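You operate a simulated robot arm through the tools that you are given. There is no shell and no other tool. Be economical: measure what you need, move in short steps, check, and stop when the job is done.

The job below is to be done with a simulated robot arm. You get a single attempt, and the scene is never put back.

Task
Open the stand drawer, put the hand brush in the inside of the stand drawer, then shut the drawer. Then put the brown spacer block on the top of the pine bench away on the top of the brown bench. Then take the pale peg block on the top of the pine bench and put it away on the top of the brown bench. Then fetch the blue block and set it on the brown stained sheet. Then take the white peg block on the clear patch of the press counter and put it away on the top of the brown bench. Then put the blue pad on the top of the paper-covered bench away on the top of the small table. Do these in the order given. Set down upright: brown spacer block.

The check looks at the end state, three seconds after you hand in, the way a careful person would. Anything else that was tipped, shoved, dropped, spilled or broken makes it a failure. Flat cloth is picked up by pressing the open fingertips on it (5 to 10 N) and closing them slowly along it; thin cloth reads only 2 to 8 mm in the jaws.

Robot
A 6-joint arm with a two-finger gripper on a trunk, on a base that drives. Base frame: it is fixed to the floor where the robot stands at the start and does not move with it; the origin is under the middle of the robot, x ahead of it, y to its left, z up. Lengths are in m, angles in rad, forces in N, time in s.
Its first joint turns from -2.897 to 2.897 rad. Places, roughly: blue block (10x7x3 cm) [-6.2, 4.6, 0.9]; blue pad (6x6x5 cm) [-8.1, 1.7, 0.9]; brown spacer block (3x6x4 cm) [-5.3, 3.3, 0.9]; hand brush (12x6x5 cm) [-3.2, 2, 0.8]; inside of the stand drawer [0.9, 0.1, 0.4]; pale peg block (5x5x4 cm) [-6.3, 4.3, 0.9]; stained sheet (27x25x1 cm) [-6.7, 1, 0.9]; stand drawer [0.9, 0.1, 0.5]; top of the brown bench [-2.3, 0.3, 0.8]; top of the small table [-2.6, 5.2, 0.8]; white peg block (5x5x4 cm) [-6.9, 6.2, 0.8]. Payload 2.54 kg.
Tool frame: the origin (TCP) lies between the finger pads and is the grasp point; the fingertips stand 0.03 m ahead of it; z points along the fingers, y is the line along which they close. The gripper opens to 0.116 m. The gripper's body begins 0.095 m behind the TCP.
Orientation is told as [roll, pitch, yaw] about the base's x, y, z axes, in that order, counted from this pose: with the fingers straight down and closing along the base's y, the tool's x points along the base's -x, its y along +y and its z along -z.

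Tools
- The arm moves only by the tool arm_command. Its argument "series" is a list of rows, each a list of 3 entries, a list of its own where there are three numbers: the finger opening in m, from 0 to 0.116, then the shift along the tool's x, y, z in units of 50 mm (1.0 is 50 mm), then the turn, a rotation vector about the tool's x, y, z in units of 4 degrees (1.0 is 4 degrees). In form: [[claw, [x, y, z], [ax, ay, az]], ...]. A call has 1 to 20 rows; each row shifts and turns the commanded pose from where the row before left it, along the tool's axes as they then stand. A call with a number of a shift or a turn outside -1 to 1 is refused whole. Rows are played at 5 a second. More than 0.05 m and 0.15 rad between two rows, or a gripper value outside its range, and nothing of the call is played. A pose out of reach is approached as far as the arm can. The call stops where the force on the tool passes 40 N (or 10 N more than at its start, if that is more) or the arm is blocked; 0.2 s more then pass. Each finger travels about 0.072 m/s and halts on what it meets, pressing with about 38 N; the grip force reading is that of the motor and also rises with nothing between the fingers. The clock runs only during rows and for 0.2 s after the last one: add rows that do not move to give the fingers time. It gives the time, the measured TCP pose, the force on the tool (base axes), the opening and the grip force at its end, in the units of the frame above (readings bear some noise), with the torque about the TCP (base axes, N m) and any sound that the robot's microphone picked up, and new pictures: "show" is both (left out), scene, wrist or none.
- Cameras (640 x 400 px; columns grow to the right, rows downward): "scene" is now at [-0.0417, 0.1403, 1.3905]; the picture's right is [-0.09, -1.00, 0.00], its down [-0.73, 0.07, -0.68] and it looks along [0.68, -0.06, -0.73] (base axes); focal length 280 px, centre (320, 200). "wrist" rides on the gripper at [0.069, -0.015, -0.122] in the tool frame; the picture's right is [0.21, 0.98, 0.00], its down [-0.83, 0.18, -0.53] and it looks along [-0.52, 0.11, 0.85] (tool axes); focal length 251 px, centre (320, 200). There is no depth. A picture from a camera that has moved, and an enlarged one, comes with that camera's place and axes in the base frame and with its lens.
- drive_base(legs): drives the robot by 1 to 6 legs, each [ahead, left, turn to the left] in m, m and rad, along the robot's own axes; the way and the turn of a leg run together, so that a leg with both is an arc; at most 1.5 m and 3.142 rad a leg. The arm and the cameras ride along, it lands a little off, and it stops where it bumps. It gives what a move gives, and a new picture of the scene camera.
- pan_tilt(pan, tilt): turns the head with the scene camera to pan (to the left, within 2.094 rad either way) and tilt (down, from -0.506 to 1.204), counted from straight ahead of the robot. It gives what a move gives, and a new picture of the scene camera.
- enlarge(camera, box): a new picture of the part [left, top, right, bottom] of that camera's present view, enlarged. The clock stands still meanwhile.
- sign_off(): hands the job in; it is judged then, once.

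Go step by step. Nothing tells you exact positions but the pictures and the camera data: compare them with the known pose of the tool, close in by small moves and look again before you grip or let go. The budget is 207 turns and 260 pictures, counting those below and the enlarged ones. Unless the task says otherwise, let go and move clear before handing in, and close with one line.

The tools are called after "Emit:" as name(argument=value, ...) on one line, values as JSON. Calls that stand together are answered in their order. arm_command: Moves the arm, as the interface text tells. Its arguments: {"type":"object","properties":{"series":{"type":"array"},"show":{"type":"string","enum":["both","scene","wrist","none"]}},"required":["series"]} The other tools are called the same way: drive_base (legs) drives the base; pan_tilt (pan, tilt) turns the head that bears the scene camera; enlarge (camera, box) takes an enlarged picture of a part of a camera's view; sign_off () hands the job in.

At the start:

```text
clock: 0.0
tcp_pos: [0.6754, -0.0412, 0.7729]
ee_rot: [-0.001, 0.0, 0.001]
ft_force: [-0.2, 0.1, 0.0]
ft_torque: [-0.02, 0.02, 0.01]
gripper_width: 0.116
finger_force: 0.1
robot x, y, heading: [0.0018, 0.0018, -0.001]
head pan, tilt: [-0.091, 0.819]
```

scene: 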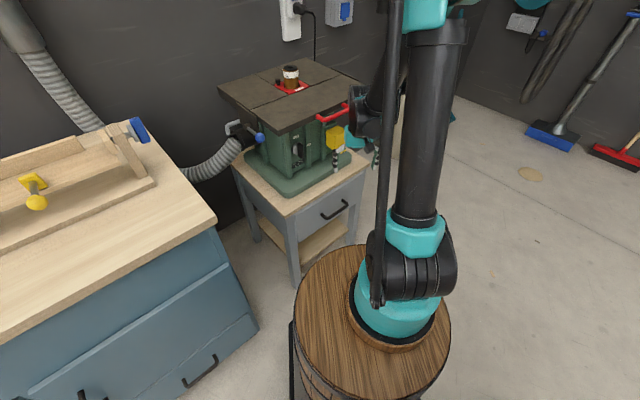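
wrist: 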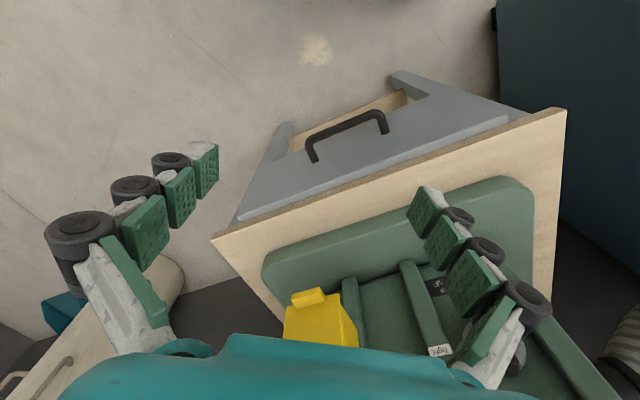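

The drawer stand is right ahead, turned by about 35°, with its bar handle near (0.73, 0.02, 0.5). I'll look closer at the handle in both cameras to triangulate it.

Emit:
enlarge(camera="scene", box=[230, 140, 390, 290])

Emit:
enlarge(camera="wrist", box=[230, 60, 550, 260])

```text
2.67 times, centred on (310, 215) of scene
camera zoom: at [-0.0417, 0.1403, 1.3905], right [-0.09, -1.0, 0.0], down [-0.73, 0.07, -0.68], along [0.68, -0.06, -0.73], focal length 746 px, centre (347, 160)
```

zoom: 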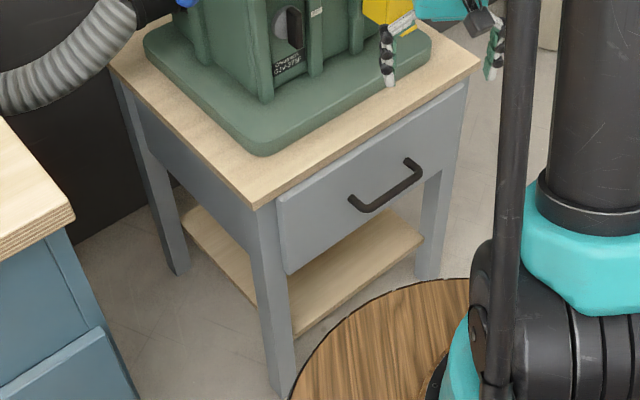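

```text
2.00 times, centred on (390, 160) of wrist
camera zoom: at [0.605, -0.0561, 0.8947], right [-0.21, 0.98, 0.0], down [0.83, 0.18, 0.53], along [0.52, 0.11, -0.85], focal length 503 px, centre (180, 280)
```

zoom: 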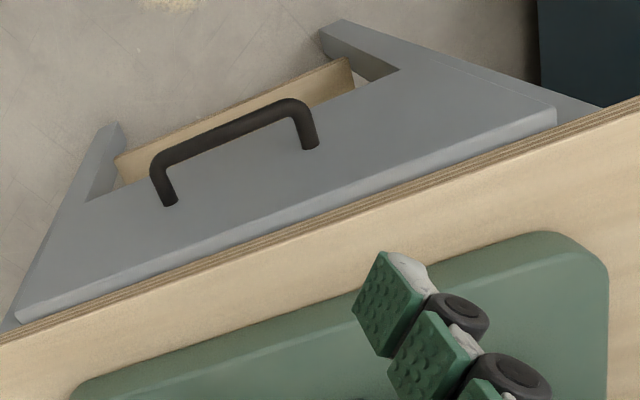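

The handle bar is centred at about (0.706, -0.002, 0.504), running along (-0.585, 0.811). The drawer pulls toward (-0.81, -0.585), and the stand top is at z 0.615. I'll back off outward and yaw the tool so that the fingers close along the pull direction.

Emit:
arm_command(series=[[0.08, [0.667, -0.467, 0], [0, 0, 0]], [0.08, [0.667, -0.467, 0], [0, 0, 0]], [0.08, [0.667, -0.467, 0], [0, 0, 0]], [0.08, [0, 0, 0], [0, 0, 0.968]], [0.08, [0, 0, 0], [0, 0, 0.968]], [0.08, [0, 0, 0], [0, 0, 0.968]], [0.08, [0, 0, 0], [0, 0, 0.968]], [0.08, [0, 0, 0], [0, 0, 0.968]], [0.08, [0, 0, 0], [0, 0, 0.968]], [0.08, [0, 0, 0], [0, 0, 0.968]], [0.08, [0, 0, 0], [0, 0, 0.968]], [0.08, [0, 0, 0], [0, 0, 0.968]], [0.08, [0, 0, 0], [0, 0, 0.968]], [0.08, [0, 0, 0], [0, 0, 0.968]], [0.08, [0, 0, 0], [0, 0, 0.968]], [0.08, [0, 0, 0], [0, 0, 0.968]], [0.08, [0, 0, 0], [0, 0, 0.968]]], show="none")

```text
clock: 3.6
tcp_pos: [0.5752, -0.1124, 0.7739]
ee_rot: [-0.001, -0.001, -0.946]
ft_force: [-0.4, -0.4, 0.2]
ft_torque: [-0.02, 0.01, 0.04]
gripper_width: 0.08
finger_force: 0.0
robot x, y, heading: [-0.0019, 0.0011, -0.002]
head pan, tilt: [-0.091, 0.819]
```

Now I'll tilt the tool about 70° so it points at the drawer front and the fingers straddle the bar from above and below.

Emit:
arm_command(series=[[0.08, [0, 0, 0], [-0.97, 0, 0]], [0.08, [0, 0, 0], [-0.97, 0, 0]], [0.08, [0, 0, 0], [-0.97, 0, 0]], [0.08, [0, 0, 0], [-0.97, 0, 0]], [0.08, [0, 0, 0], [-0.97, 0, 0]], [0.08, [0, 0, 0], [-0.97, 0, 0]], [0.08, [0, 0, 0], [-0.97, 0, 0]], [0.08, [0, 0, 0], [-0.97, 0, 0]], [0.08, [0, 0, 0], [-0.97, 0, 0]], [0.08, [0, 0, 0], [-0.97, 0, 0]], [0.08, [0, 0, 0], [-0.97, 0, 0]], [0.08, [0, 0, 0], [-0.97, 0, 0]], [0.08, [0, 0, 0], [-0.97, 0, 0]], [0.08, [0, 0, 0], [-0.97, 0, 0]], [0.08, [0, 0, 0], [-0.97, 0, 0]], [0.08, [0, 0, 0], [-0.97, 0, 0]], [0.08, [0, 0, 0], [-0.97, 0, 0]], [0.08, [0, 0, 0], [-0.97, 0, 0]]])

```text
clock: 7.4
tcp_pos: [0.5997, -0.1318, 0.9016]
ee_rot: [1.214, 0.0, -0.943]
ft_force: [0.2, 0.6, 0.7]
ft_torque: [-0.03, 0.01, -0.01]
gripper_width: 0.0796
finger_force: 0.0
out of reach, approached as far as the arm can: row 8, 9, 10, 11, 12, 13, 14, 15, 16, 17, 18
robot x, y, heading: [0.0019, -0.0014, -0.005]
head pan, tilt: [-0.091, 0.819]
camera scene: at [-0.0418, 0.1403, 1.3905], right [-0.09, -1.0, 0.0], down [-0.73, 0.07, -0.68], along [0.68, -0.06, -0.73], focal length 280 px, centre (320, 200)
camera wrist: at [0.4604, -0.1457, 0.9286], right [0.15, 0.37, 0.92], down [0.13, -0.93, 0.36], along [0.98, 0.07, -0.19], focal length 251 px, centre (320, 200)
```

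scene: 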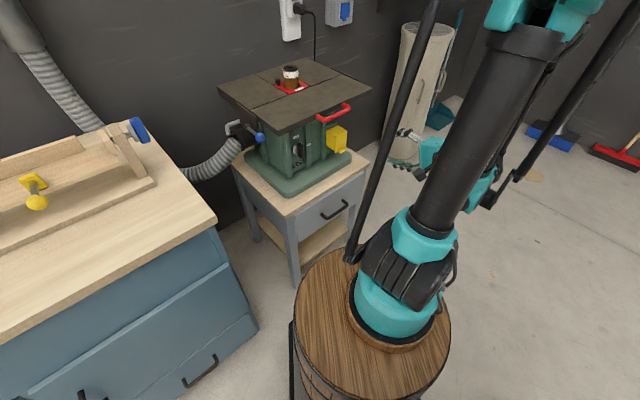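
wrist: 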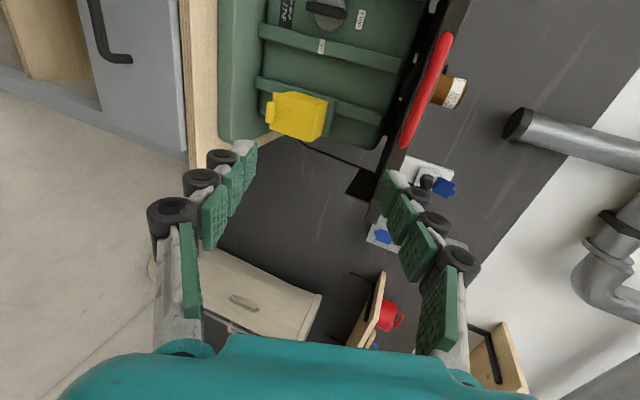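

The tilt succeeded, but the position was out of reach this close in. I'll drive so the robot faces the drawer squarely from about 0.85 m, which should make the horizontal grasp easy.

Emit:
drive_base(legs=[[0, -0.5, 0], [0, 0, 0.625]])

Emit:
pan_tilt(pan=0.0, tilt=0.75)

```text
clock: 12.0
tcp_pos: [0.5623, -0.2499, 0.9005]
ee_rot: [1.215, 0.0, -0.316]
ft_force: [-0.2, 0.1, 0.6]
ft_torque: [0.02, 0.01, -0.02]
gripper_width: 0.08
finger_force: 0.1
robot x, y, heading: [0.0013, -0.4937, 0.624]
head pan, tilt: [-0.091, 0.819]
camera scene: at [-0.1181, -0.4054, 1.3905], right [0.51, -0.86, 0.0], down [-0.63, -0.37, -0.68], along [0.59, 0.35, -0.73], focal length 280 px, centre (320, 200)
```

scene: 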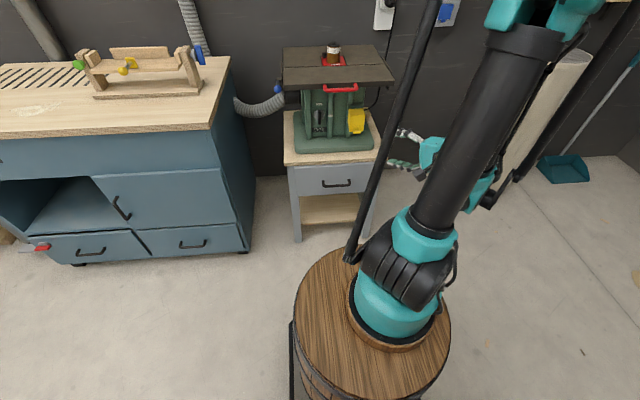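

```text
clock: 12.7
tcp_pos: [0.5612, -0.2492, 0.8994]
ee_rot: [1.214, 0.001, -0.316]
ft_force: [0.1, -0.5, -0.6]
ft_torque: [-0.03, 0.0, -0.01]
gripper_width: 0.0799
finger_force: 0.1
robot x, y, heading: [0.001, -0.4942, 0.63]
head pan, tilt: [0.0, 0.75]
camera scene: at [-0.1195, -0.3976, 1.3961], right [0.59, -0.81, 0.0], down [-0.55, -0.4, -0.73], along [0.59, 0.43, -0.68], focal length 280 px, centre (320, 200)
```

scene: 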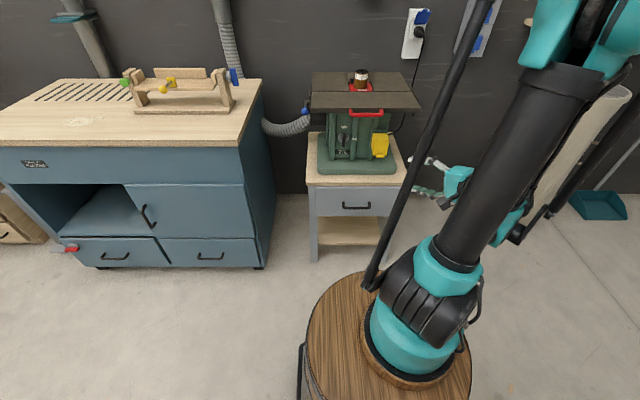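

The robot now faces the stand squarely. I'll yaw the tool back to the drawer's pull direction.

Emit:
arm_command(series=[[0.06, [0, 0, 0], [0, -0.846, 0.315]], [0.06, [0, 0, 0], [0, -0.846, 0.315]], [0.06, [0, 0, 0], [0, -0.846, 0.315]], [0.06, [0, 0, 0], [0, -0.846, 0.315]], [0.06, [0, 0, 0], [0, -0.846, 0.315]], [0.06, [0, 0, 0], [0, -0.846, 0.315]], [0.06, [0, 0, 0], [0, -0.846, 0.315]], [0.06, [0, 0, 0], [0, -0.846, 0.315]], [0.06, [0, 0, 0], [0, -0.846, 0.315]], [0.06, [0, 0, 0], [0, -0.846, 0.315]]], show="none")

```text
clock: 14.9
tcp_pos: [0.5761, -0.2487, 0.9171]
ee_rot: [1.214, 0.001, -0.947]
ft_force: [-1.1, 0.0, -0.3]
ft_torque: [-0.01, -0.02, 0.03]
gripper_width: 0.06
finger_force: 0.0
out of reach, approached as far as the arm can: row 2, 3, 5
robot x, y, heading: [0.0039, -0.4951, 0.629]
head pan, tilt: [0.0, 0.75]
```

Emit:
arm_command(series=[[0.06, [0.248, -0.6, 0.516], [0, 0, 0]], [0.06, [0.248, -0.6, 0.516], [0, 0, 0]], [0.06, [0.248, -0.6, 0.516], [0, 0, 0]], [0.06, [0.248, -0.6, 0.516], [0, 0, 0]], [0.06, [0.248, -0.6, 0.516], [0, 0, 0]], [0.06, [0.248, -0.6, 0.516], [0, 0, 0]], [0.06, [0.248, -0.6, 0.516], [0, 0, 0]], [0.06, [0.248, -0.6, 0.516], [0, 0, 0]], [0.06, [0.248, -0.6, 0.516], [0, 0, 0]], [0.06, [0.248, -0.6, 0.516], [0, 0, 0]]])

```text
clock: 17.1
tcp_pos: [0.6383, -0.0578, 0.8898]
ee_rot: [1.211, -0.001, -0.948]
ft_force: [-0.4, -0.5, 0.4]
ft_torque: [0.0, -0.01, -0.02]
gripper_width: 0.0599
finger_force: 0.1
out of reach, approached as far as the arm can: row 1, 2, 3, 4, 5, 6, 7, 8, 9, 10
robot x, y, heading: [0.0013, -0.4944, 0.628]
head pan, tilt: [0.0, 0.75]
camera scene: at [-0.1196, -0.3976, 1.3961], right [0.59, -0.81, 0.0], down [-0.55, -0.4, -0.73], along [0.59, 0.43, -0.68], focal length 280 px, centre (320, 200)
camera wrist: at [0.4995, -0.0708, 0.919], right [0.15, 0.38, 0.91], down [0.13, -0.92, 0.36], along [0.98, 0.06, -0.19], focal length 251 px, centre (320, 200)
```

scene: 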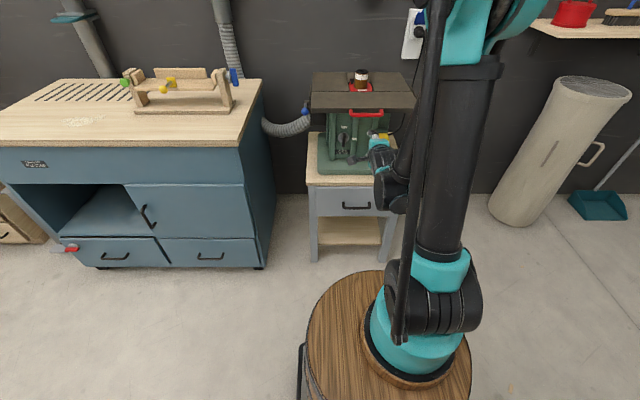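
wrist: 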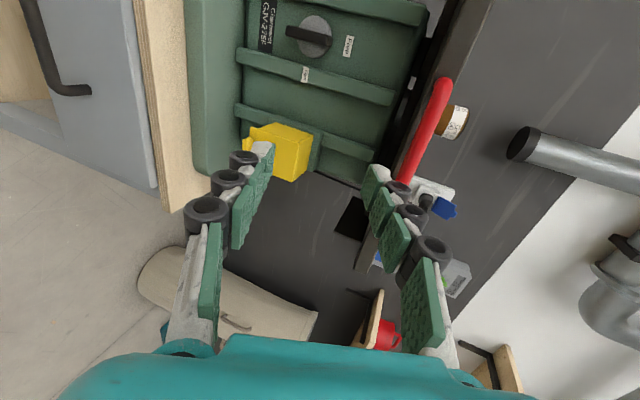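

The 70° tilt isn't reachable at this height, so I'll use a tilt of about 25° instead, which still clears the stand top. I'll untilt first.

Emit:
arm_command(series=[[0.06, [0, 0, -0.8], [0, 0, 0]], [0.06, [0, 0, -0.8], [0.9, 0, 0]], [0.06, [0, 0, 0], [0.93, 0, 0]], [0.06, [0, 0, 0], [0.93, 0, 0]], [0.06, [0, 0, 0], [0.93, 0, 0]], [0.06, [0, 0, 0], [0.93, 0, 0]], [0.06, [0, 0, 0], [0.93, 0, 0]], [0.06, [0, 0, 0], [0.93, 0, 0]], [0.06, [0, 0, 0], [0.93, 0, 0]], [0.06, [0, 0, 0], [0.93, 0, 0]], [0.06, [0, 0, 0], [0.93, 0, 0]], [0.06, [0, 0, 0], [0.93, 0, 0]], [0.06, [0, 0, 0], [0.93, 0, 0]]], show="wrist")

```text
clock: 19.9
tcp_pos: [0.5759, -0.1021, 0.9183]
ee_rot: [0.435, 0.001, -0.946]
ft_force: [0.7, -0.3, 0.2]
ft_torque: [0.01, -0.05, 0.0]
gripper_width: 0.06
finger_force: 0.0
robot x, y, heading: [-0.0038, -0.4923, 0.633]
head pan, tilt: [0.0, 0.75]
camera wrist: at [0.4816, -0.0835, 1.0231], right [0.59, 0.69, 0.41], down [0.43, -0.71, 0.56], along [0.68, -0.15, -0.72], focal length 251 px, centre (320, 200)
```

wrist: 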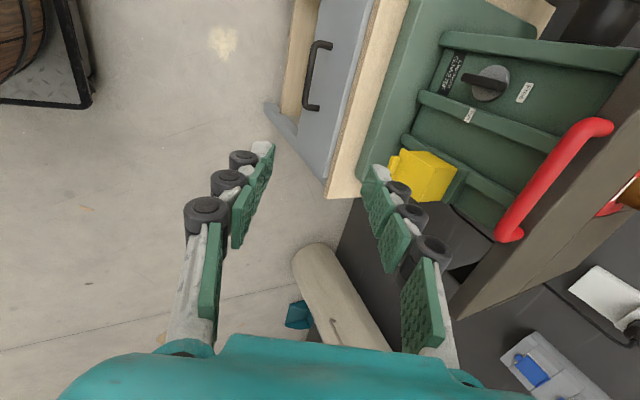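

The prediction matches the picture. I'll move to the pre-grasp point 0.1 m short of the bar along the tool axis, with a narrow opening.

Emit:
arm_command(series=[[0.035, [0.014, -0.075, 0.983], [0, 0, 0]], [0.035, [0.014, -0.075, 0.983], [0, 0, 0]], [0.035, [0.014, -0.075, 0.983], [0, 0, 0]], [0.035, [0.014, -0.075, 0.983], [0, 0, 0]], [0.035, [0.014, -0.075, 0.983], [0, 0, 0]], [0.035, [0.014, -0.075, 0.983], [0, 0, 0]], [0.035, [0.014, -0.075, 0.983], [0, 0, 0]]])

```text
clock: 21.5
tcp_pos: [0.6917, -0.0124, 0.6205]
ee_rot: [0.437, -0.001, -0.946]
ft_force: [-0.1, 0.1, 0.1]
ft_torque: [0.02, -0.03, -0.01]
gripper_width: 0.0353
finger_force: 0.1
out of reach, approached as far as the arm can: row 6, 7
robot x, y, heading: [0.0017, -0.4944, 0.628]
head pan, tilt: [0.0, 0.75]
camera scene: at [-0.1197, -0.3976, 1.3961], right [0.59, -0.81, 0.0], down [-0.55, -0.4, -0.73], along [0.59, 0.43, -0.68], focal length 280 px, centre (320, 200)
camera wrist: at [0.5966, 0.0061, 0.7247], right [0.59, 0.69, 0.41], down [0.43, -0.71, 0.56], along [0.68, -0.15, -0.72], focal length 251 px, centre (320, 200)
```

scene: 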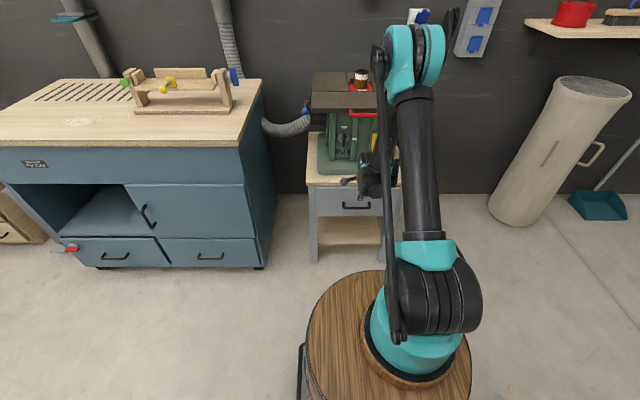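
wrist: 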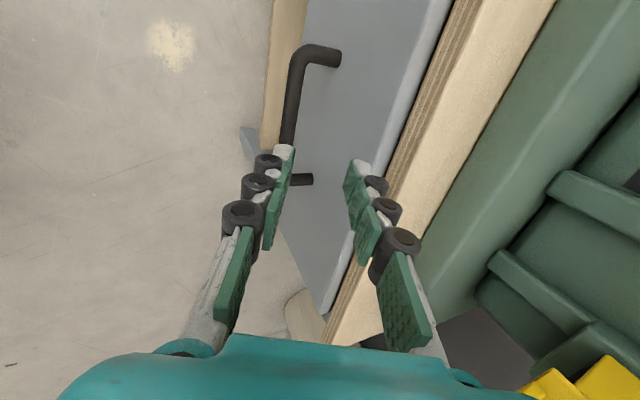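

The arm reaches its limit here at a 25° tilt. I'll reduce the tilt to 10°, which the geometry still allows, and try lower.

Emit:
arm_command(series=[[0.035, [0, 0, 0], [0.94, 0, 0]], [0.035, [0, 0, 0], [0.94, 0, 0]], [0.035, [0, 0, 0], [0.94, 0, 0]], [0.035, [0, 0, 0], [0.94, 0, 0]], [0.035, [0, -0.03, 0.58], [0, 0, 0]], [0.035, [0, -0.03, 0.58], [0, 0, 0]]])

```text
clock: 22.9
tcp_pos: [0.6964, -0.0087, 0.5608]
ee_rot: [0.174, 0.001, -0.945]
ft_force: [0.0, -0.3, -0.1]
ft_torque: [0.01, -0.01, 0.01]
gripper_width: 0.0351
finger_force: 0.0
robot x, y, heading: [0.0006, -0.4999, 0.626]
head pan, tilt: [0.0, 0.75]
camera scene: at [-0.1195, -0.3975, 1.3961], right [0.59, -0.81, 0.0], down [-0.55, -0.4, -0.73], along [0.59, 0.43, -0.68], focal length 280 px, centre (320, 200)
camera wrist: at [0.6258, 0.0278, 0.6775], right [0.65, 0.74, 0.17], down [0.55, -0.62, 0.56], along [0.52, -0.27, -0.81], focal length 251 px, centre (320, 200)
```

scene: 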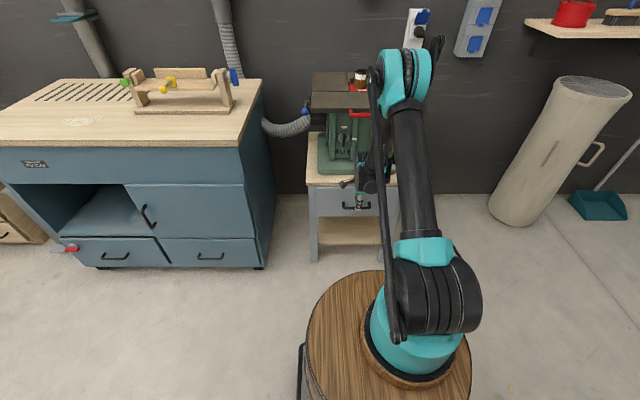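
wrist: 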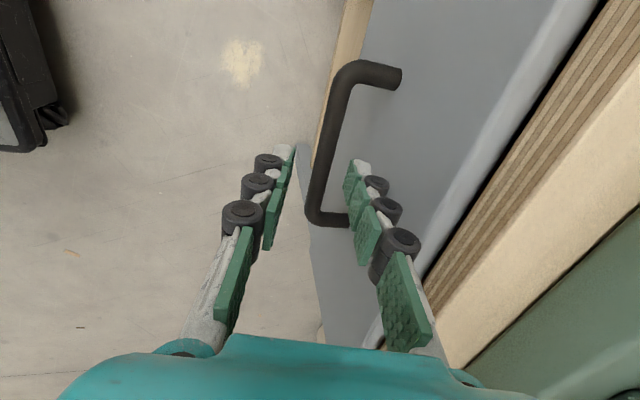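

The bar sits squarely between the fingers. I'll descend 48 mm and close.

Emit:
arm_command(series=[[0.035, [0, 0.02, 0.48], [0, 0, 0]], [0.035, [0, 0.02, 0.48], [0, 0, 0]], [0.0, [0, 0, 0], [0, 0, 0]], [0.0, [0, 0, 0], [0, 0, 0]], [0.0, [0, 0, 0], [0, 0, 0]]])

```text
clock: 24.1
tcp_pos: [0.7056, -0.0016, 0.5143]
ee_rot: [0.175, 0.001, -0.945]
ft_force: [1.0, 1.8, 2.2]
ft_torque: [0.01, -0.03, 0.08]
gripper_width: 0.0127
finger_force: 39.6
robot x, y, heading: [-0.0003, -0.4941, 0.63]
head pan, tilt: [0.0, 0.75]
camera scene: at [-0.1196, -0.3975, 1.3961], right [0.59, -0.81, 0.0], down [-0.55, -0.4, -0.73], along [0.59, 0.43, -0.68], focal length 280 px, centre (320, 200)
camera wrist: at [0.6347, 0.0343, 0.6307], right [0.65, 0.74, 0.17], down [0.55, -0.62, 0.56], along [0.52, -0.27, -0.81], focal length 251 px, centre (320, 200)
```

scene: 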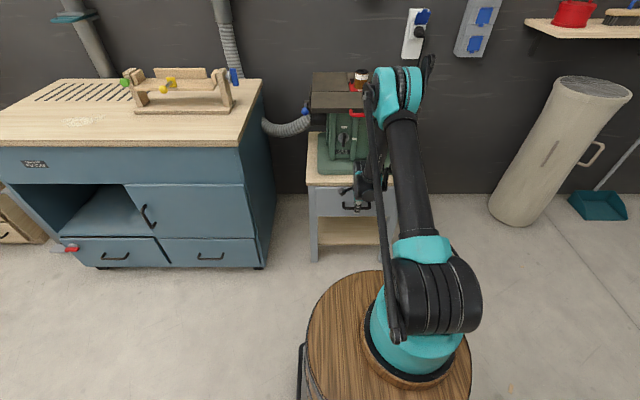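
wrist: 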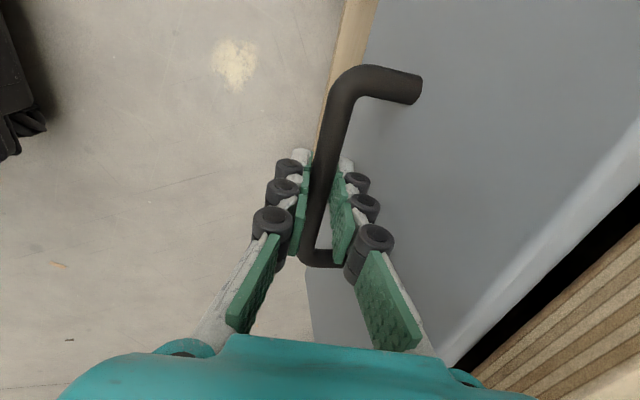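

The bar is gripped at 12.7 mm. I'll pull the drawer out along its axis.

Emit:
arm_command(series=[[0.0, [0, -0.59, -0.104], [0, 0, 0]], [0.0, [0, -0.59, -0.104], [0, 0, 0]], [0.0, [0, -0.59, -0.104], [0, 0, 0]], [0.0, [0, -0.59, -0.104], [0, 0, 0]], [0.0, [0, -0.59, -0.104], [0, 0, 0]], [0.0, [0, -0.59, -0.104], [0, 0, 0]]])

```text
clock: 25.5
tcp_pos: [0.6478, -0.0354, 0.5868]
ee_rot: [0.172, 0.001, -0.946]
ft_force: [0.6, -0.4, 0.9]
ft_torque: [-0.01, 0.01, 0.02]
gripper_width: 0.0
finger_force: 28.7
out of reach, approached as far as the arm can: row 1, 2, 3, 4, 5, 6
robot x, y, heading: [0.0006, -0.4911, 0.626]
head pan, tilt: [0.0, 0.75]
camera scene: at [-0.1195, -0.3974, 1.3961], right [0.59, -0.81, 0.0], down [-0.55, -0.4, -0.73], along [0.59, 0.43, -0.68], focal length 280 px, centre (320, 200)
camera wrist: at [0.5763, -0.0003, 0.7047], right [0.65, 0.74, 0.17], down [0.55, -0.62, 0.56], along [0.52, -0.27, -0.81], focal length 251 px, centre (320, 200)
```

scene: 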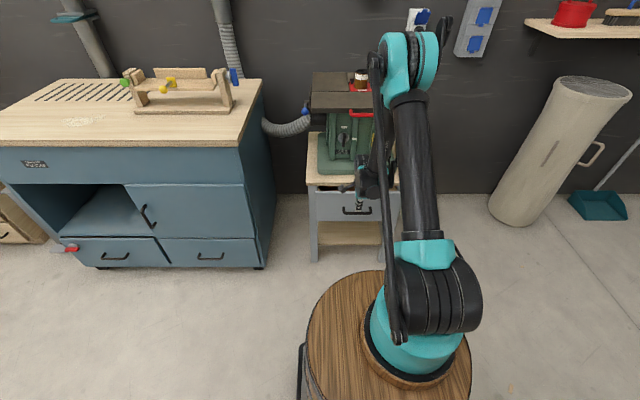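
wrist: 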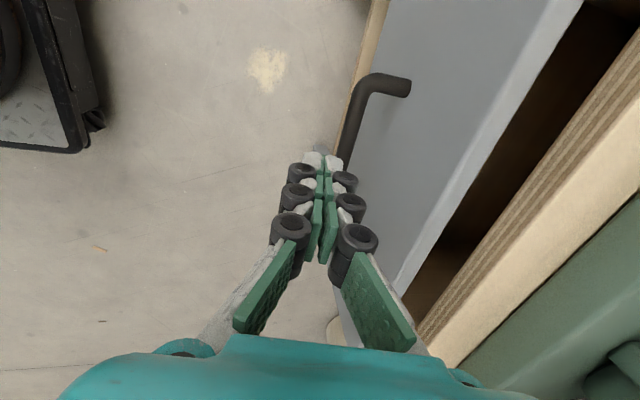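

The drawer came out about 3 cm, then the arm hit its near limit at this low height. I'll back the base up 0.1 m, regrip, and pull by driving the base.

Emit:
drive_base(legs=[[-0.1, 0, 0]])

```text
clock: 26.6
tcp_pos: [0.5689, -0.0943, 0.5872]
ee_rot: [0.174, 0.001, -0.95]
ft_force: [0.7, -0.7, 0.1]
ft_torque: [-0.01, -0.02, -0.04]
gripper_width: 0.0
finger_force: 28.1
robot x, y, heading: [-0.0797, -0.5558, 0.631]
head pan, tilt: [0.0, 0.75]
camera scene: at [-0.1988, -0.455, 1.3961], right [0.59, -0.81, 0.0], down [-0.55, -0.4, -0.73], along [0.59, 0.43, -0.68], focal length 280 px, centre (320, 200)
```

scene: 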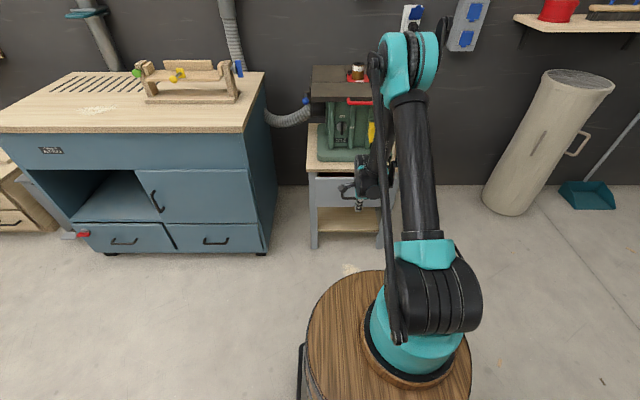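

Emit:
arm_command(series=[[0.04, [-0.04, 0.813, 0.1], [0, 0, 0]], [0.04, [-0.04, 0.813, 0.4], [0, 0, 0]], [0.04, [-0.04, 0.813, 0.4], [0, 0, 0]], [0.04, [0, 0, 0], [0, 0, 0]]], show="wrist")

```text
clock: 27.6
tcp_pos: [0.6728, -0.0255, 0.5637]
ee_rot: [0.173, -0.001, -0.948]
ft_force: [1.1, 0.2, -0.7]
ft_torque: [-0.04, -0.02, 0.0]
gripper_width: 0.0399
finger_force: 0.2
robot x, y, heading: [-0.0852, -0.5504, 0.628]
head pan, tilt: [0.0, 0.75]
camera wrist: at [0.6027, 0.0105, 0.6804], right [0.66, 0.74, 0.17], down [0.55, -0.62, 0.56], along [0.51, -0.27, -0.81], focal length 251 px, centre (320, 200)
```

wrist: 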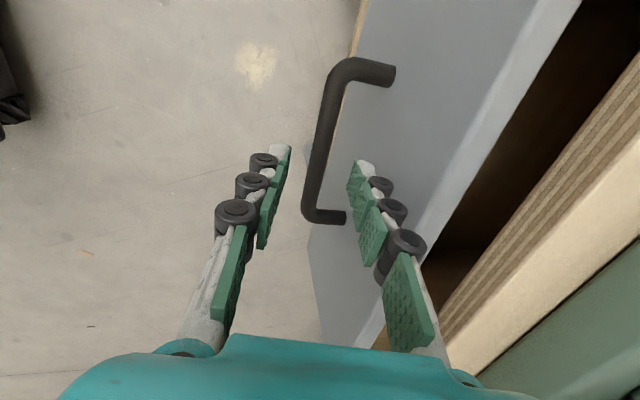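

Emit:
arm_command(series=[[0.04, [0, 0, 0.5], [0, 0, 0]], [0.04, [0, 0, 0.55], [0, 0, 0]], [0.0, [0, 0, 0], [0, 0, 0]], [0.0, [0, 0, 0], [0, 0, 0]], [0.0, [0, 0, 0], [0, 0, 0]]], show="none")

Emit:
drive_base(legs=[[-0.2, 0, 0]])

```text
clock: 28.8
tcp_pos: [0.6831, -0.0196, 0.5109]
ee_rot: [0.175, 0.0, -0.949]
ft_force: [0.0, -0.4, -5.7]
ft_torque: [-0.02, 0.0, 0.13]
gripper_width: 0.0126
finger_force: 39.6
robot x, y, heading: [-0.0812, -0.5504, 0.625]
head pan, tilt: [0.0, 0.75]
```

```text
clock: 29.5
tcp_pos: [0.683, -0.0202, 0.5119]
ee_rot: [0.173, 0.001, -0.949]
ft_force: [0.8, 0.1, -3.9]
ft_torque: [0.03, 0.03, 0.15]
gripper_width: 0.0125
finger_force: 39.7
robot x, y, heading: [-0.0817, -0.5506, 0.628]
head pan, tilt: [0.0, 0.75]
stopped in leg 1: the robot was blocked; the commanded pose is now the measured one
camera scene: at [-0.1984, -0.4552, 1.3961], right [0.59, -0.81, 0.0], down [-0.55, -0.4, -0.73], along [0.59, 0.43, -0.68], focal length 280 px, centre (320, 200)
```

scene: 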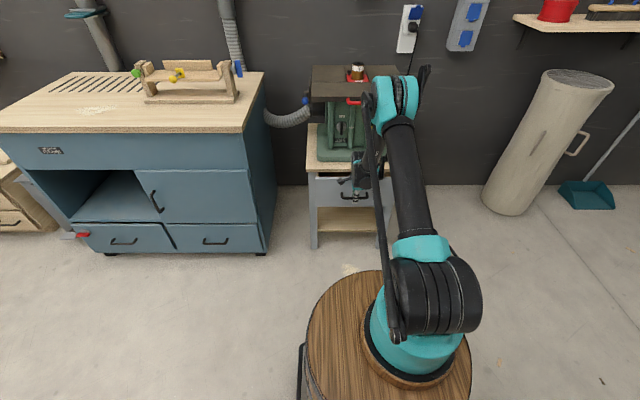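

The base refuses to drive while the drawer is gripped, so I'll pull with the arm and un-tilt as it comes in.

Emit:
arm_command(series=[[0.0, [0, -0.49, -0.087], [0.9, 0, 0]], [0.0, [0, -0.5, -0.056], [0.9, 0, 0]], [0.0, [0, -0.5, -0.024], [0.9, 0, 0]], [0.0, [0, -0.5, 0.007], [0.9, 0, 0]], [0.0, [0, -0.5, 0.038], [0.9, 0, 0]], [0.0, [0, -0.5, 0.07], [0, 0, 0]]])

```text
clock: 30.7
tcp_pos: [0.5881, -0.0888, 0.5141]
ee_rot: [-0.109, 0.001, -0.948]
ft_force: [2.6, -0.8, 23.8]
ft_torque: [7.31, -9.41, 0.06]
gripper_width: 0.0307
finger_force: 45.0
robot x, y, heading: [-0.0769, -0.5562, 0.623]
head pan, tilt: [0.0, 0.75]
stopped in row 5: the force on the tool passed its limit at 44 N (the readings are from after the stop); the commanded pose is now the measured one
camera scene: at [-0.1995, -0.4561, 1.3961], right [0.59, -0.81, 0.0], down [-0.55, -0.4, -0.73], along [0.59, 0.43, -0.68], focal length 280 px, centre (320, 200)
camera wrist: at [0.5451, -0.0325, 0.6362], right [0.66, 0.74, -0.11], down [0.68, -0.53, 0.51], along [0.32, -0.41, -0.85], focal length 251 px, centre (320, 200)
```

scene: 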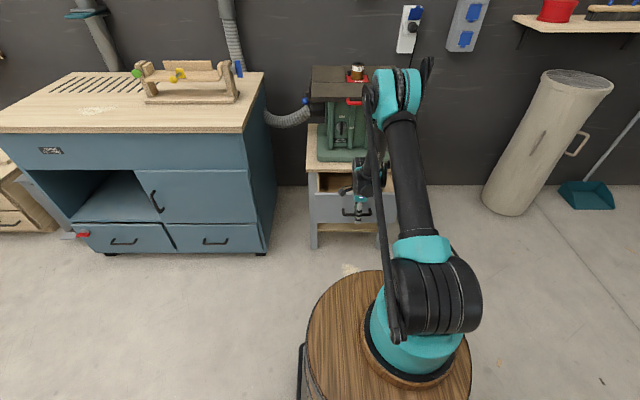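
wrist: 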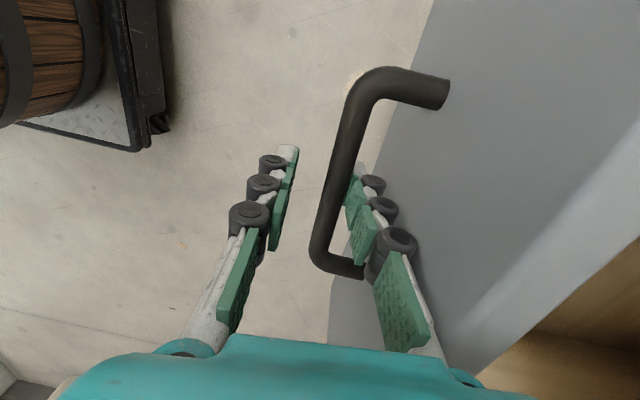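

The drawer is about 14 cm out, and the gripper body leaned on its front edge. I'll open, rise, restore the tilt, back up 0.15 m and pull again.

Emit:
arm_command(series=[[0.04, [0, 0, -0.1], [0, 0, 0]], [0.04, [0, 0, -0.5], [0, 0, 0]], [0.04, [0, 0, -0.7], [0, 0, 0]], [0.04, [0, -0.2, -0.3], [-0.9, 0, 0]], [0.04, [0, -0.2, 0], [-0.9, 0, 0]], [0.04, [0, -0.2, 0], [-0.9, 0, 0]], [0.04, [0, -0.2, 0], [-0.9, 0, 0]]], show="none")

Emit:
drive_base(legs=[[-0.14, 0, 0]])

Emit:
arm_command(series=[[0.04, [0, 0, 0], [0, 0, 0]]], show="wrist")

```text
clock: 32.3
tcp_pos: [0.5627, -0.1065, 0.5924]
ee_rot: [0.134, -0.001, -0.947]
ft_force: [0.3, 0.6, 0.9]
ft_torque: [0.0, -0.04, -0.03]
gripper_width: 0.0396
finger_force: 0.0
robot x, y, heading: [-0.0796, -0.555, 0.626]
head pan, tilt: [0.0, 0.75]
```

```text
clock: 33.0
tcp_pos: [0.5629, -0.108, 0.593]
ee_rot: [0.135, 0.001, -0.947]
ft_force: [-0.1, -0.3, -0.2]
ft_torque: [-0.03, 0.01, 0.0]
gripper_width: 0.0403
finger_force: 0.1
robot x, y, heading: [-0.0826, -0.5509, 0.621]
head pan, tilt: [0.0, 0.75]
stopped in leg 1: the robot was blocked; the commanded pose is now the measured one
camera scene: at [-0.1982, -0.4558, 1.3961], right [0.58, -0.81, 0.0], down [-0.55, -0.4, -0.73], along [0.59, 0.43, -0.68], focal length 280 px, centre (320, 200)
```

scene: 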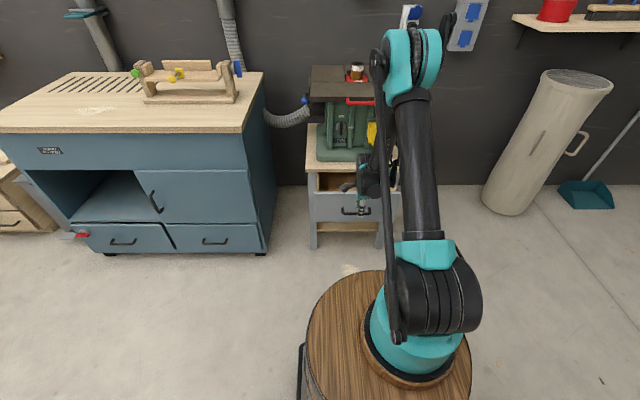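

```text
clock: 33.5
tcp_pos: [0.5624, -0.1085, 0.593]
ee_rot: [0.134, 0.0, -0.948]
ft_force: [0.5, 0.4, -0.1]
ft_torque: [0.01, -0.03, -0.01]
gripper_width: 0.0399
finger_force: 0.0
robot x, y, heading: [-0.0809, -0.553, 0.626]
head pan, tilt: [0.0, 0.75]
camera wrist: at [0.4957, -0.0701, 0.7111], right [0.66, 0.74, 0.13], down [0.57, -0.61, 0.55], along [0.49, -0.29, -0.82], focal length 251 px, centre (320, 200)
```

wrist: 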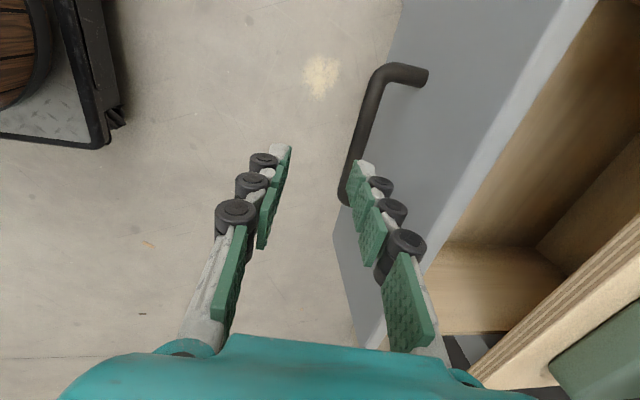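

The base is blocked by something behind it, not by the grip. I'll look behind on both sides.

Emit:
pan_tilt(pan=2.09, tilt=0.6)

Emit:
pan_tilt(pan=-2.09, tilt=0.6)

```text
clock: 35.4
tcp_pos: [0.564, -0.1077, 0.5924]
ee_rot: [0.135, 0.0, -0.949]
ft_force: [-0.3, 0.4, 0.0]
ft_torque: [0.01, -0.01, -0.03]
gripper_width: 0.0401
finger_force: 0.0
robot x, y, heading: [-0.0774, -0.5548, 0.624]
head pan, tilt: [2.089, 0.6]
camera scene: at [-0.3458, -0.4675, 1.409], right [0.42, 0.91, 0.0], down [0.51, -0.24, -0.83], along [-0.75, 0.34, -0.56], focal length 280 px, centre (320, 200)
```

scene: 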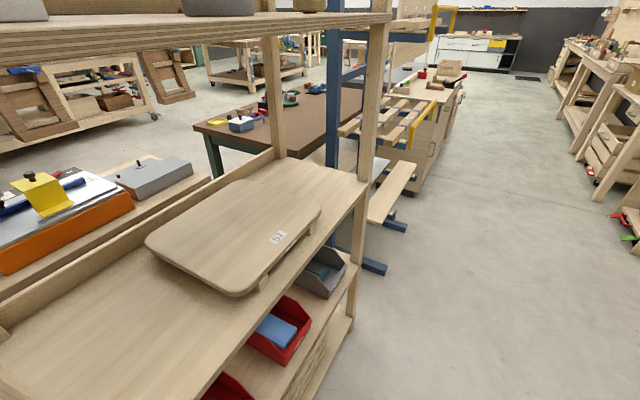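

```text
clock: 38.8
tcp_pos: [0.562, -0.1086, 0.5924]
ee_rot: [0.134, -0.002, -0.948]
ft_force: [0.2, -0.6, -0.1]
ft_torque: [-0.02, -0.01, -0.03]
gripper_width: 0.04
finger_force: 0.1
robot x, y, heading: [-0.0803, -0.5519, 0.626]
head pan, tilt: [-2.089, 0.6]
camera scene: at [-0.2561, -0.5921, 1.409], right [-0.99, -0.11, 0.0], down [-0.06, 0.56, -0.83], along [0.09, -0.82, -0.56], focal length 280 px, centre (320, 200)
```

scene: 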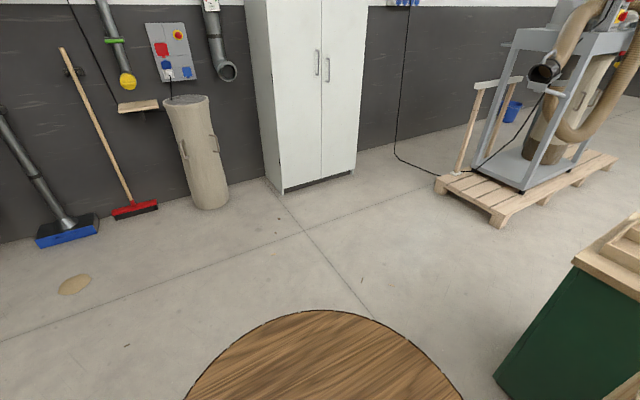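

There is a shelf right behind the robot. I'll slide to the right, where the floor is open, and turn toward the drawer to get the extra distance.

Emit:
drive_base(legs=[[0, -0.5, 0], [0, 0, 0.45]])

Emit:
pan_tilt(pan=0.1, tilt=0.75)

Emit:
arm_command(series=[[0.04, [0, 0, 0], [0, 0, 0]]], show="wrist")

```text
clock: 43.0
tcp_pos: [0.5915, -0.2719, 0.5923]
ee_rot: [0.134, 0.0, -0.495]
ft_force: [0.2, -0.2, 0.5]
ft_torque: [0.01, 0.0, -0.01]
gripper_width: 0.0399
finger_force: 0.0
robot x, y, heading: [0.2105, -0.955, 1.081]
head pan, tilt: [-2.089, 0.6]
camera scene: at [0.0652, -1.0642, 1.409], right [-0.85, -0.53, 0.0], down [-0.3, 0.48, -0.83], along [0.44, -0.7, -0.56], focal length 280 px, centre (320, 200)
```

scene: 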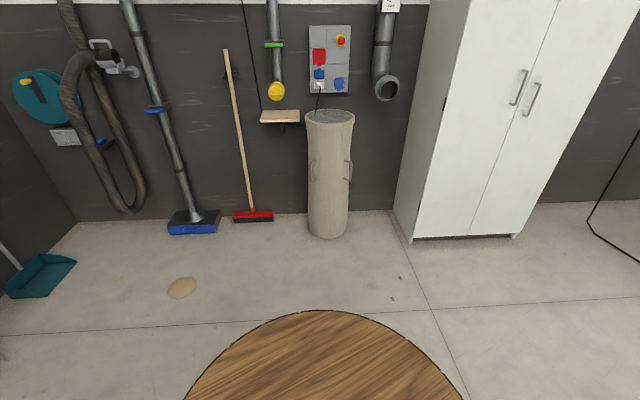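

```text
clock: 45.1
tcp_pos: [0.5912, -0.2713, 0.5941]
ee_rot: [0.133, 0.001, -0.495]
ft_force: [0.0, -0.1, -0.7]
ft_torque: [-0.03, 0.01, 0.02]
gripper_width: 0.0402
finger_force: 0.1
robot x, y, heading: [0.2088, -0.952, 1.074]
head pan, tilt: [0.099, 0.75]
camera scene: at [0.0502, -0.9128, 1.3961], right [0.92, -0.38, 0.0], down [-0.26, -0.63, -0.73], along [0.28, 0.68, -0.68], focal length 280 px, centre (320, 200)
```

scene: 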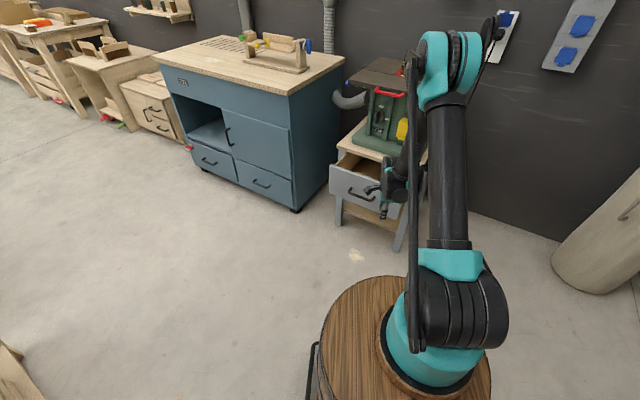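

```text
clock: 45.5
tcp_pos: [0.5912, -0.2715, 0.5917]
ee_rot: [0.134, 0.0, -0.495]
ft_force: [-1.0, -0.2, -0.7]
ft_torque: [-0.02, 0.0, 0.0]
gripper_width: 0.0398
finger_force: 0.0
robot x, y, heading: [0.2105, -0.9496, 1.08]
head pan, tilt: [0.099, 0.75]
camera wrist: at [0.5139, -0.2653, 0.7111], right [0.27, 0.95, 0.13], down [0.78, -0.3, 0.55], along [0.57, -0.05, -0.82], focal length 251 px, centre (320, 200)
```

wrist: 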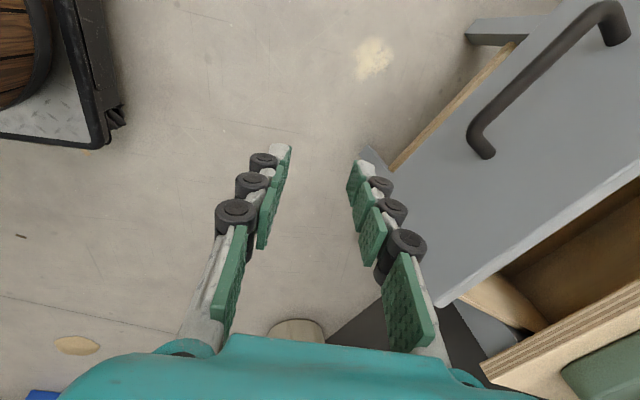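

The bar is now centred at about (0.600, -0.076). I'll yaw the tool back to the drawer axis and move above the bar.

Emit:
arm_command(series=[[0.04, [0, 0, 0], [0, -0.123, 0.913]], [0.04, [0, 0, 0], [0, -0.123, 0.913]], [0.04, [0, 0, 0], [0, -0.123, 0.913]], [0.04, [0, 0, 0], [0, -0.123, 0.913]], [0.04, [0, 0, 0], [0, -0.123, 0.913]], [0.04, [0, 0, 0], [0, -0.123, 0.913]], [0.04, [0, 0, 0], [0, -0.123, 0.913]], [0.04, [0.765, 0.54, 0.2], [0, 0, 0]], [0.04, [0.765, 0.54, 0.2], [0, 0, 0]], [0.04, [0.765, 0.54, 0.2], [0, 0, 0]], [0.04, [0.765, 0.54, 0.2], [0, 0, 0]]], show="wrist")

```text
clock: 47.9
tcp_pos: [0.5925, -0.0825, 0.5684]
ee_rot: [0.134, 0.0, -0.948]
ft_force: [-0.1, -0.3, 0.3]
ft_torque: [-0.01, -0.01, -0.02]
gripper_width: 0.04
finger_force: 0.1
robot x, y, heading: [0.2066, -0.9529, 1.07]
head pan, tilt: [0.099, 0.75]
camera wrist: at [0.5252, -0.0433, 0.6863], right [0.66, 0.74, 0.13], down [0.57, -0.61, 0.55], along [0.49, -0.29, -0.82], focal length 251 px, centre (320, 200)
```

wrist: 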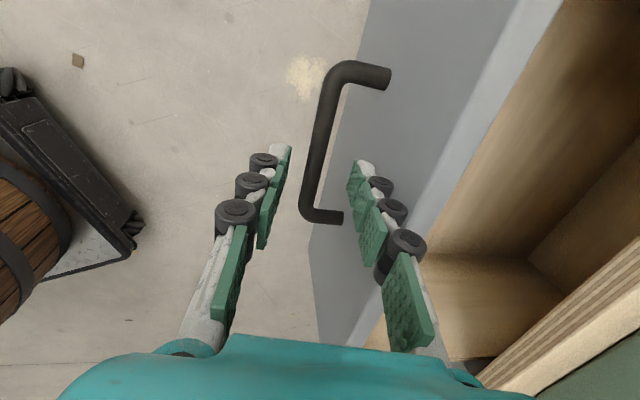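

Emit:
arm_command(series=[[0.04, [0, 0, 0.55], [0, 0, 0]], [0.04, [0, 0, 0.58], [0, 0, 0]], [0.0, [0, 0, 0], [0, 0, 0]], [0.0, [0, 0, 0], [0, 0, 0]], [0.0, [0, 0, 0], [0, 0, 0]], [0.0, [0, -0.495, -0.067], [0, 0, 0]], [0.0, [0, -0.495, -0.067], [0, 0, 0]], [0.0, [0, -0.495, -0.067], [0, 0, 0]], [0.0, [0, -0.495, -0.067], [0, 0, 0]]])

```text
clock: 49.9
tcp_pos: [0.5152, -0.1361, 0.511]
ee_rot: [0.136, 0.001, -0.944]
ft_force: [-18.2, 22.0, 6.6]
ft_torque: [0.14, 0.1, 0.05]
gripper_width: 0.0124
finger_force: 39.6
robot x, y, heading: [0.2039, -0.9509, 1.078]
head pan, tilt: [0.099, 0.75]
camera scene: at [0.0496, -0.9125, 1.3961], right [0.92, -0.38, 0.0], down [-0.26, -0.63, -0.73], along [0.28, 0.68, -0.68], focal length 280 px, centre (320, 200)
camera wrist: at [0.4488, -0.0979, 0.6293], right [0.66, 0.74, 0.13], down [0.57, -0.61, 0.55], along [0.49, -0.29, -0.82], focal length 251 px, centre (320, 200)
```

scene: 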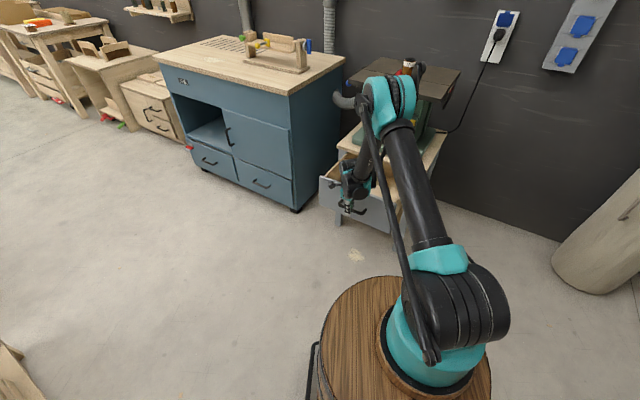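
wrist: 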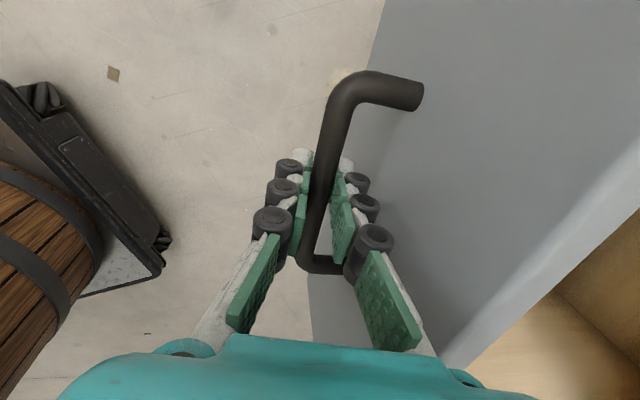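

The drawer is about 23 cm open, which is enough. I'll release, rise well clear and fold the arm closer for driving.

Emit:
arm_command(series=[[0.04, [0, 0, 0], [0, 0, 0]], [0.04, [0, 0, 0], [0, 0, 0]], [0.04, [0, 0, -0.6], [0, 0, 0]], [0.04, [0, 0, -0.9], [0, 0, 0]], [0.04, [0, 0, -1], [0, 0, 0]], [0.04, [0, 0, -1], [0, 0, 0]], [0.04, [0, 0, -1], [0, 0, 0]], [0.04, [0, 0, -1], [0, 0, 0]], [0.04, [0, 0, -1], [0, 0, 0]], [0.04, [0, 0, -1], [0, 0, 0]], [0.04, [-0.6, -0.7, 0], [0, 0, 0]], [0.04, [-0.6, -0.7, 0], [0, 0, 0]], [0.04, [-0.6, -0.7, 0], [0, 0, 0]], [0.04, [-0.6, -0.7, 0], [0, 0, 0]], [0.04, [-0.6, -0.7, 0], [0, 0, 0]], [0.04, [-0.6, -0.7, 0], [0, 0, 0]], [0.04, [-0.6, -0.7, 0], [0, 0, 0]], [0.04, [-0.6, -0.7, 0], [0, 0, 0]]], show="scene")

```text
clock: 53.7
tcp_pos: [0.3921, -0.522, 0.8464]
ee_rot: [0.134, 0.0, -0.947]
ft_force: [-0.5, 0.6, 0.1]
ft_torque: [-0.08, 0.02, -0.01]
gripper_width: 0.04
finger_force: 0.2
robot x, y, heading: [0.2113, -0.9526, 1.074]
head pan, tilt: [0.099, 0.75]
camera scene: at [0.0502, -0.9125, 1.3961], right [0.92, -0.38, 0.0], down [-0.26, -0.63, -0.73], along [0.28, 0.68, -0.68], focal length 280 px, centre (320, 200)
```

scene: 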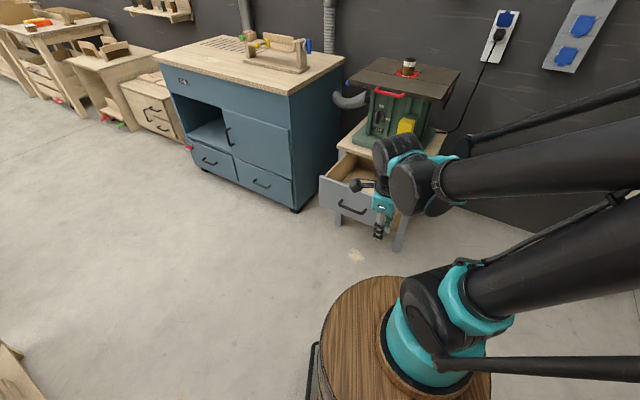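

The drawer is open and the arm is folded. The room is turned about 36°, with the aisle running along (-0.585, 0.811), so I'll turn into it and drive up.

Emit:
drive_base(legs=[[0, 0, 1.12], [0.2, -0.28, 0], [1.2, 0, 0]])

Emit:
pan_tilt(pan=0.5, tilt=0.35)

```text
clock: 64.5
tcp_pos: [-0.6632, 0.7347, 0.847]
ee_rot: [0.134, -0.001, 0.137]
ft_force: [-0.2, -0.5, 0.7]
ft_torque: [-0.02, -0.01, -0.03]
gripper_width: 0.0399
finger_force: 0.1
robot x, y, heading: [-0.3691, 0.3689, 2.156]
head pan, tilt: [0.099, 0.75]
camera scene: at [-0.4824, 0.2486, 1.3961], right [0.77, 0.63, 0.0], down [0.43, -0.53, -0.73], along [-0.46, 0.57, -0.68], focal length 280 px, centre (320, 200)
```

scene: 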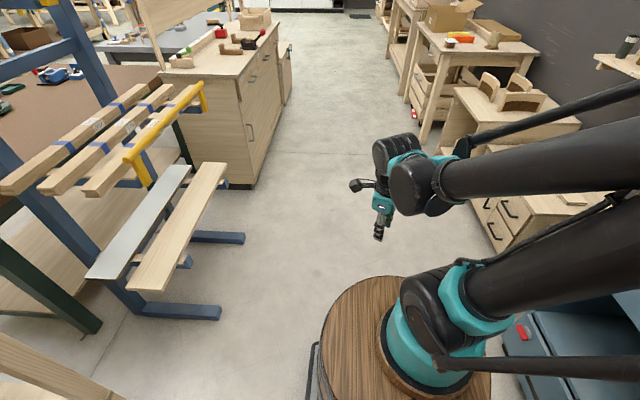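

```text
clock: 65.4
tcp_pos: [-0.6629, 0.7343, 0.8466]
ee_rot: [0.136, 0.0, 0.136]
ft_force: [0.9, -0.4, -0.2]
ft_torque: [-0.02, -0.02, 0.02]
gripper_width: 0.0397
finger_force: 0.1
robot x, y, heading: [-0.3675, 0.3737, 2.162]
head pan, tilt: [0.499, 0.351]
camera scene: at [-0.5122, 0.2279, 1.4317], right [0.47, 0.88, 0.0], down [0.3, -0.16, -0.94], along [-0.83, 0.44, -0.34], focal length 280 px, centre (320, 200)
```

scene: 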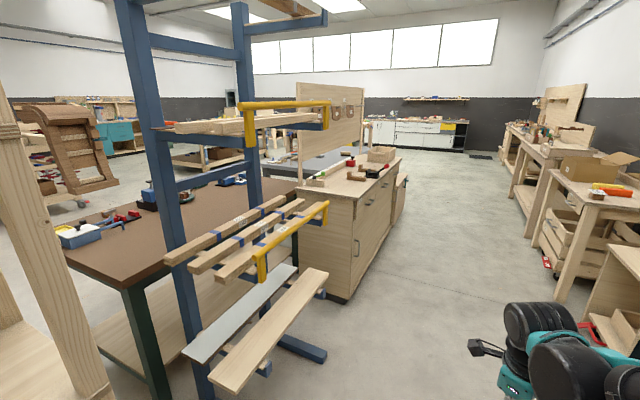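

Emit:
enlarge(camera="scene", box=[220, 100, 480, 260])

```text
2.46 times, centred on (350, 180) of scene
camera zoom: at [-0.5122, 0.2279, 1.4317], right [0.47, 0.88, 0.0], down [0.3, -0.16, -0.94], along [-0.83, 0.44, -0.34], focal length 689 px, centre (246, 249)
```

zoom: 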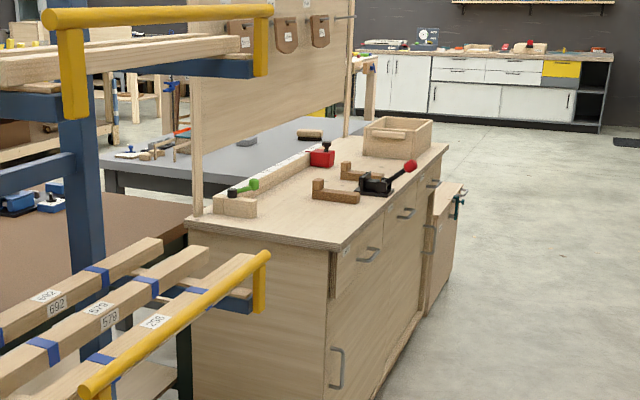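

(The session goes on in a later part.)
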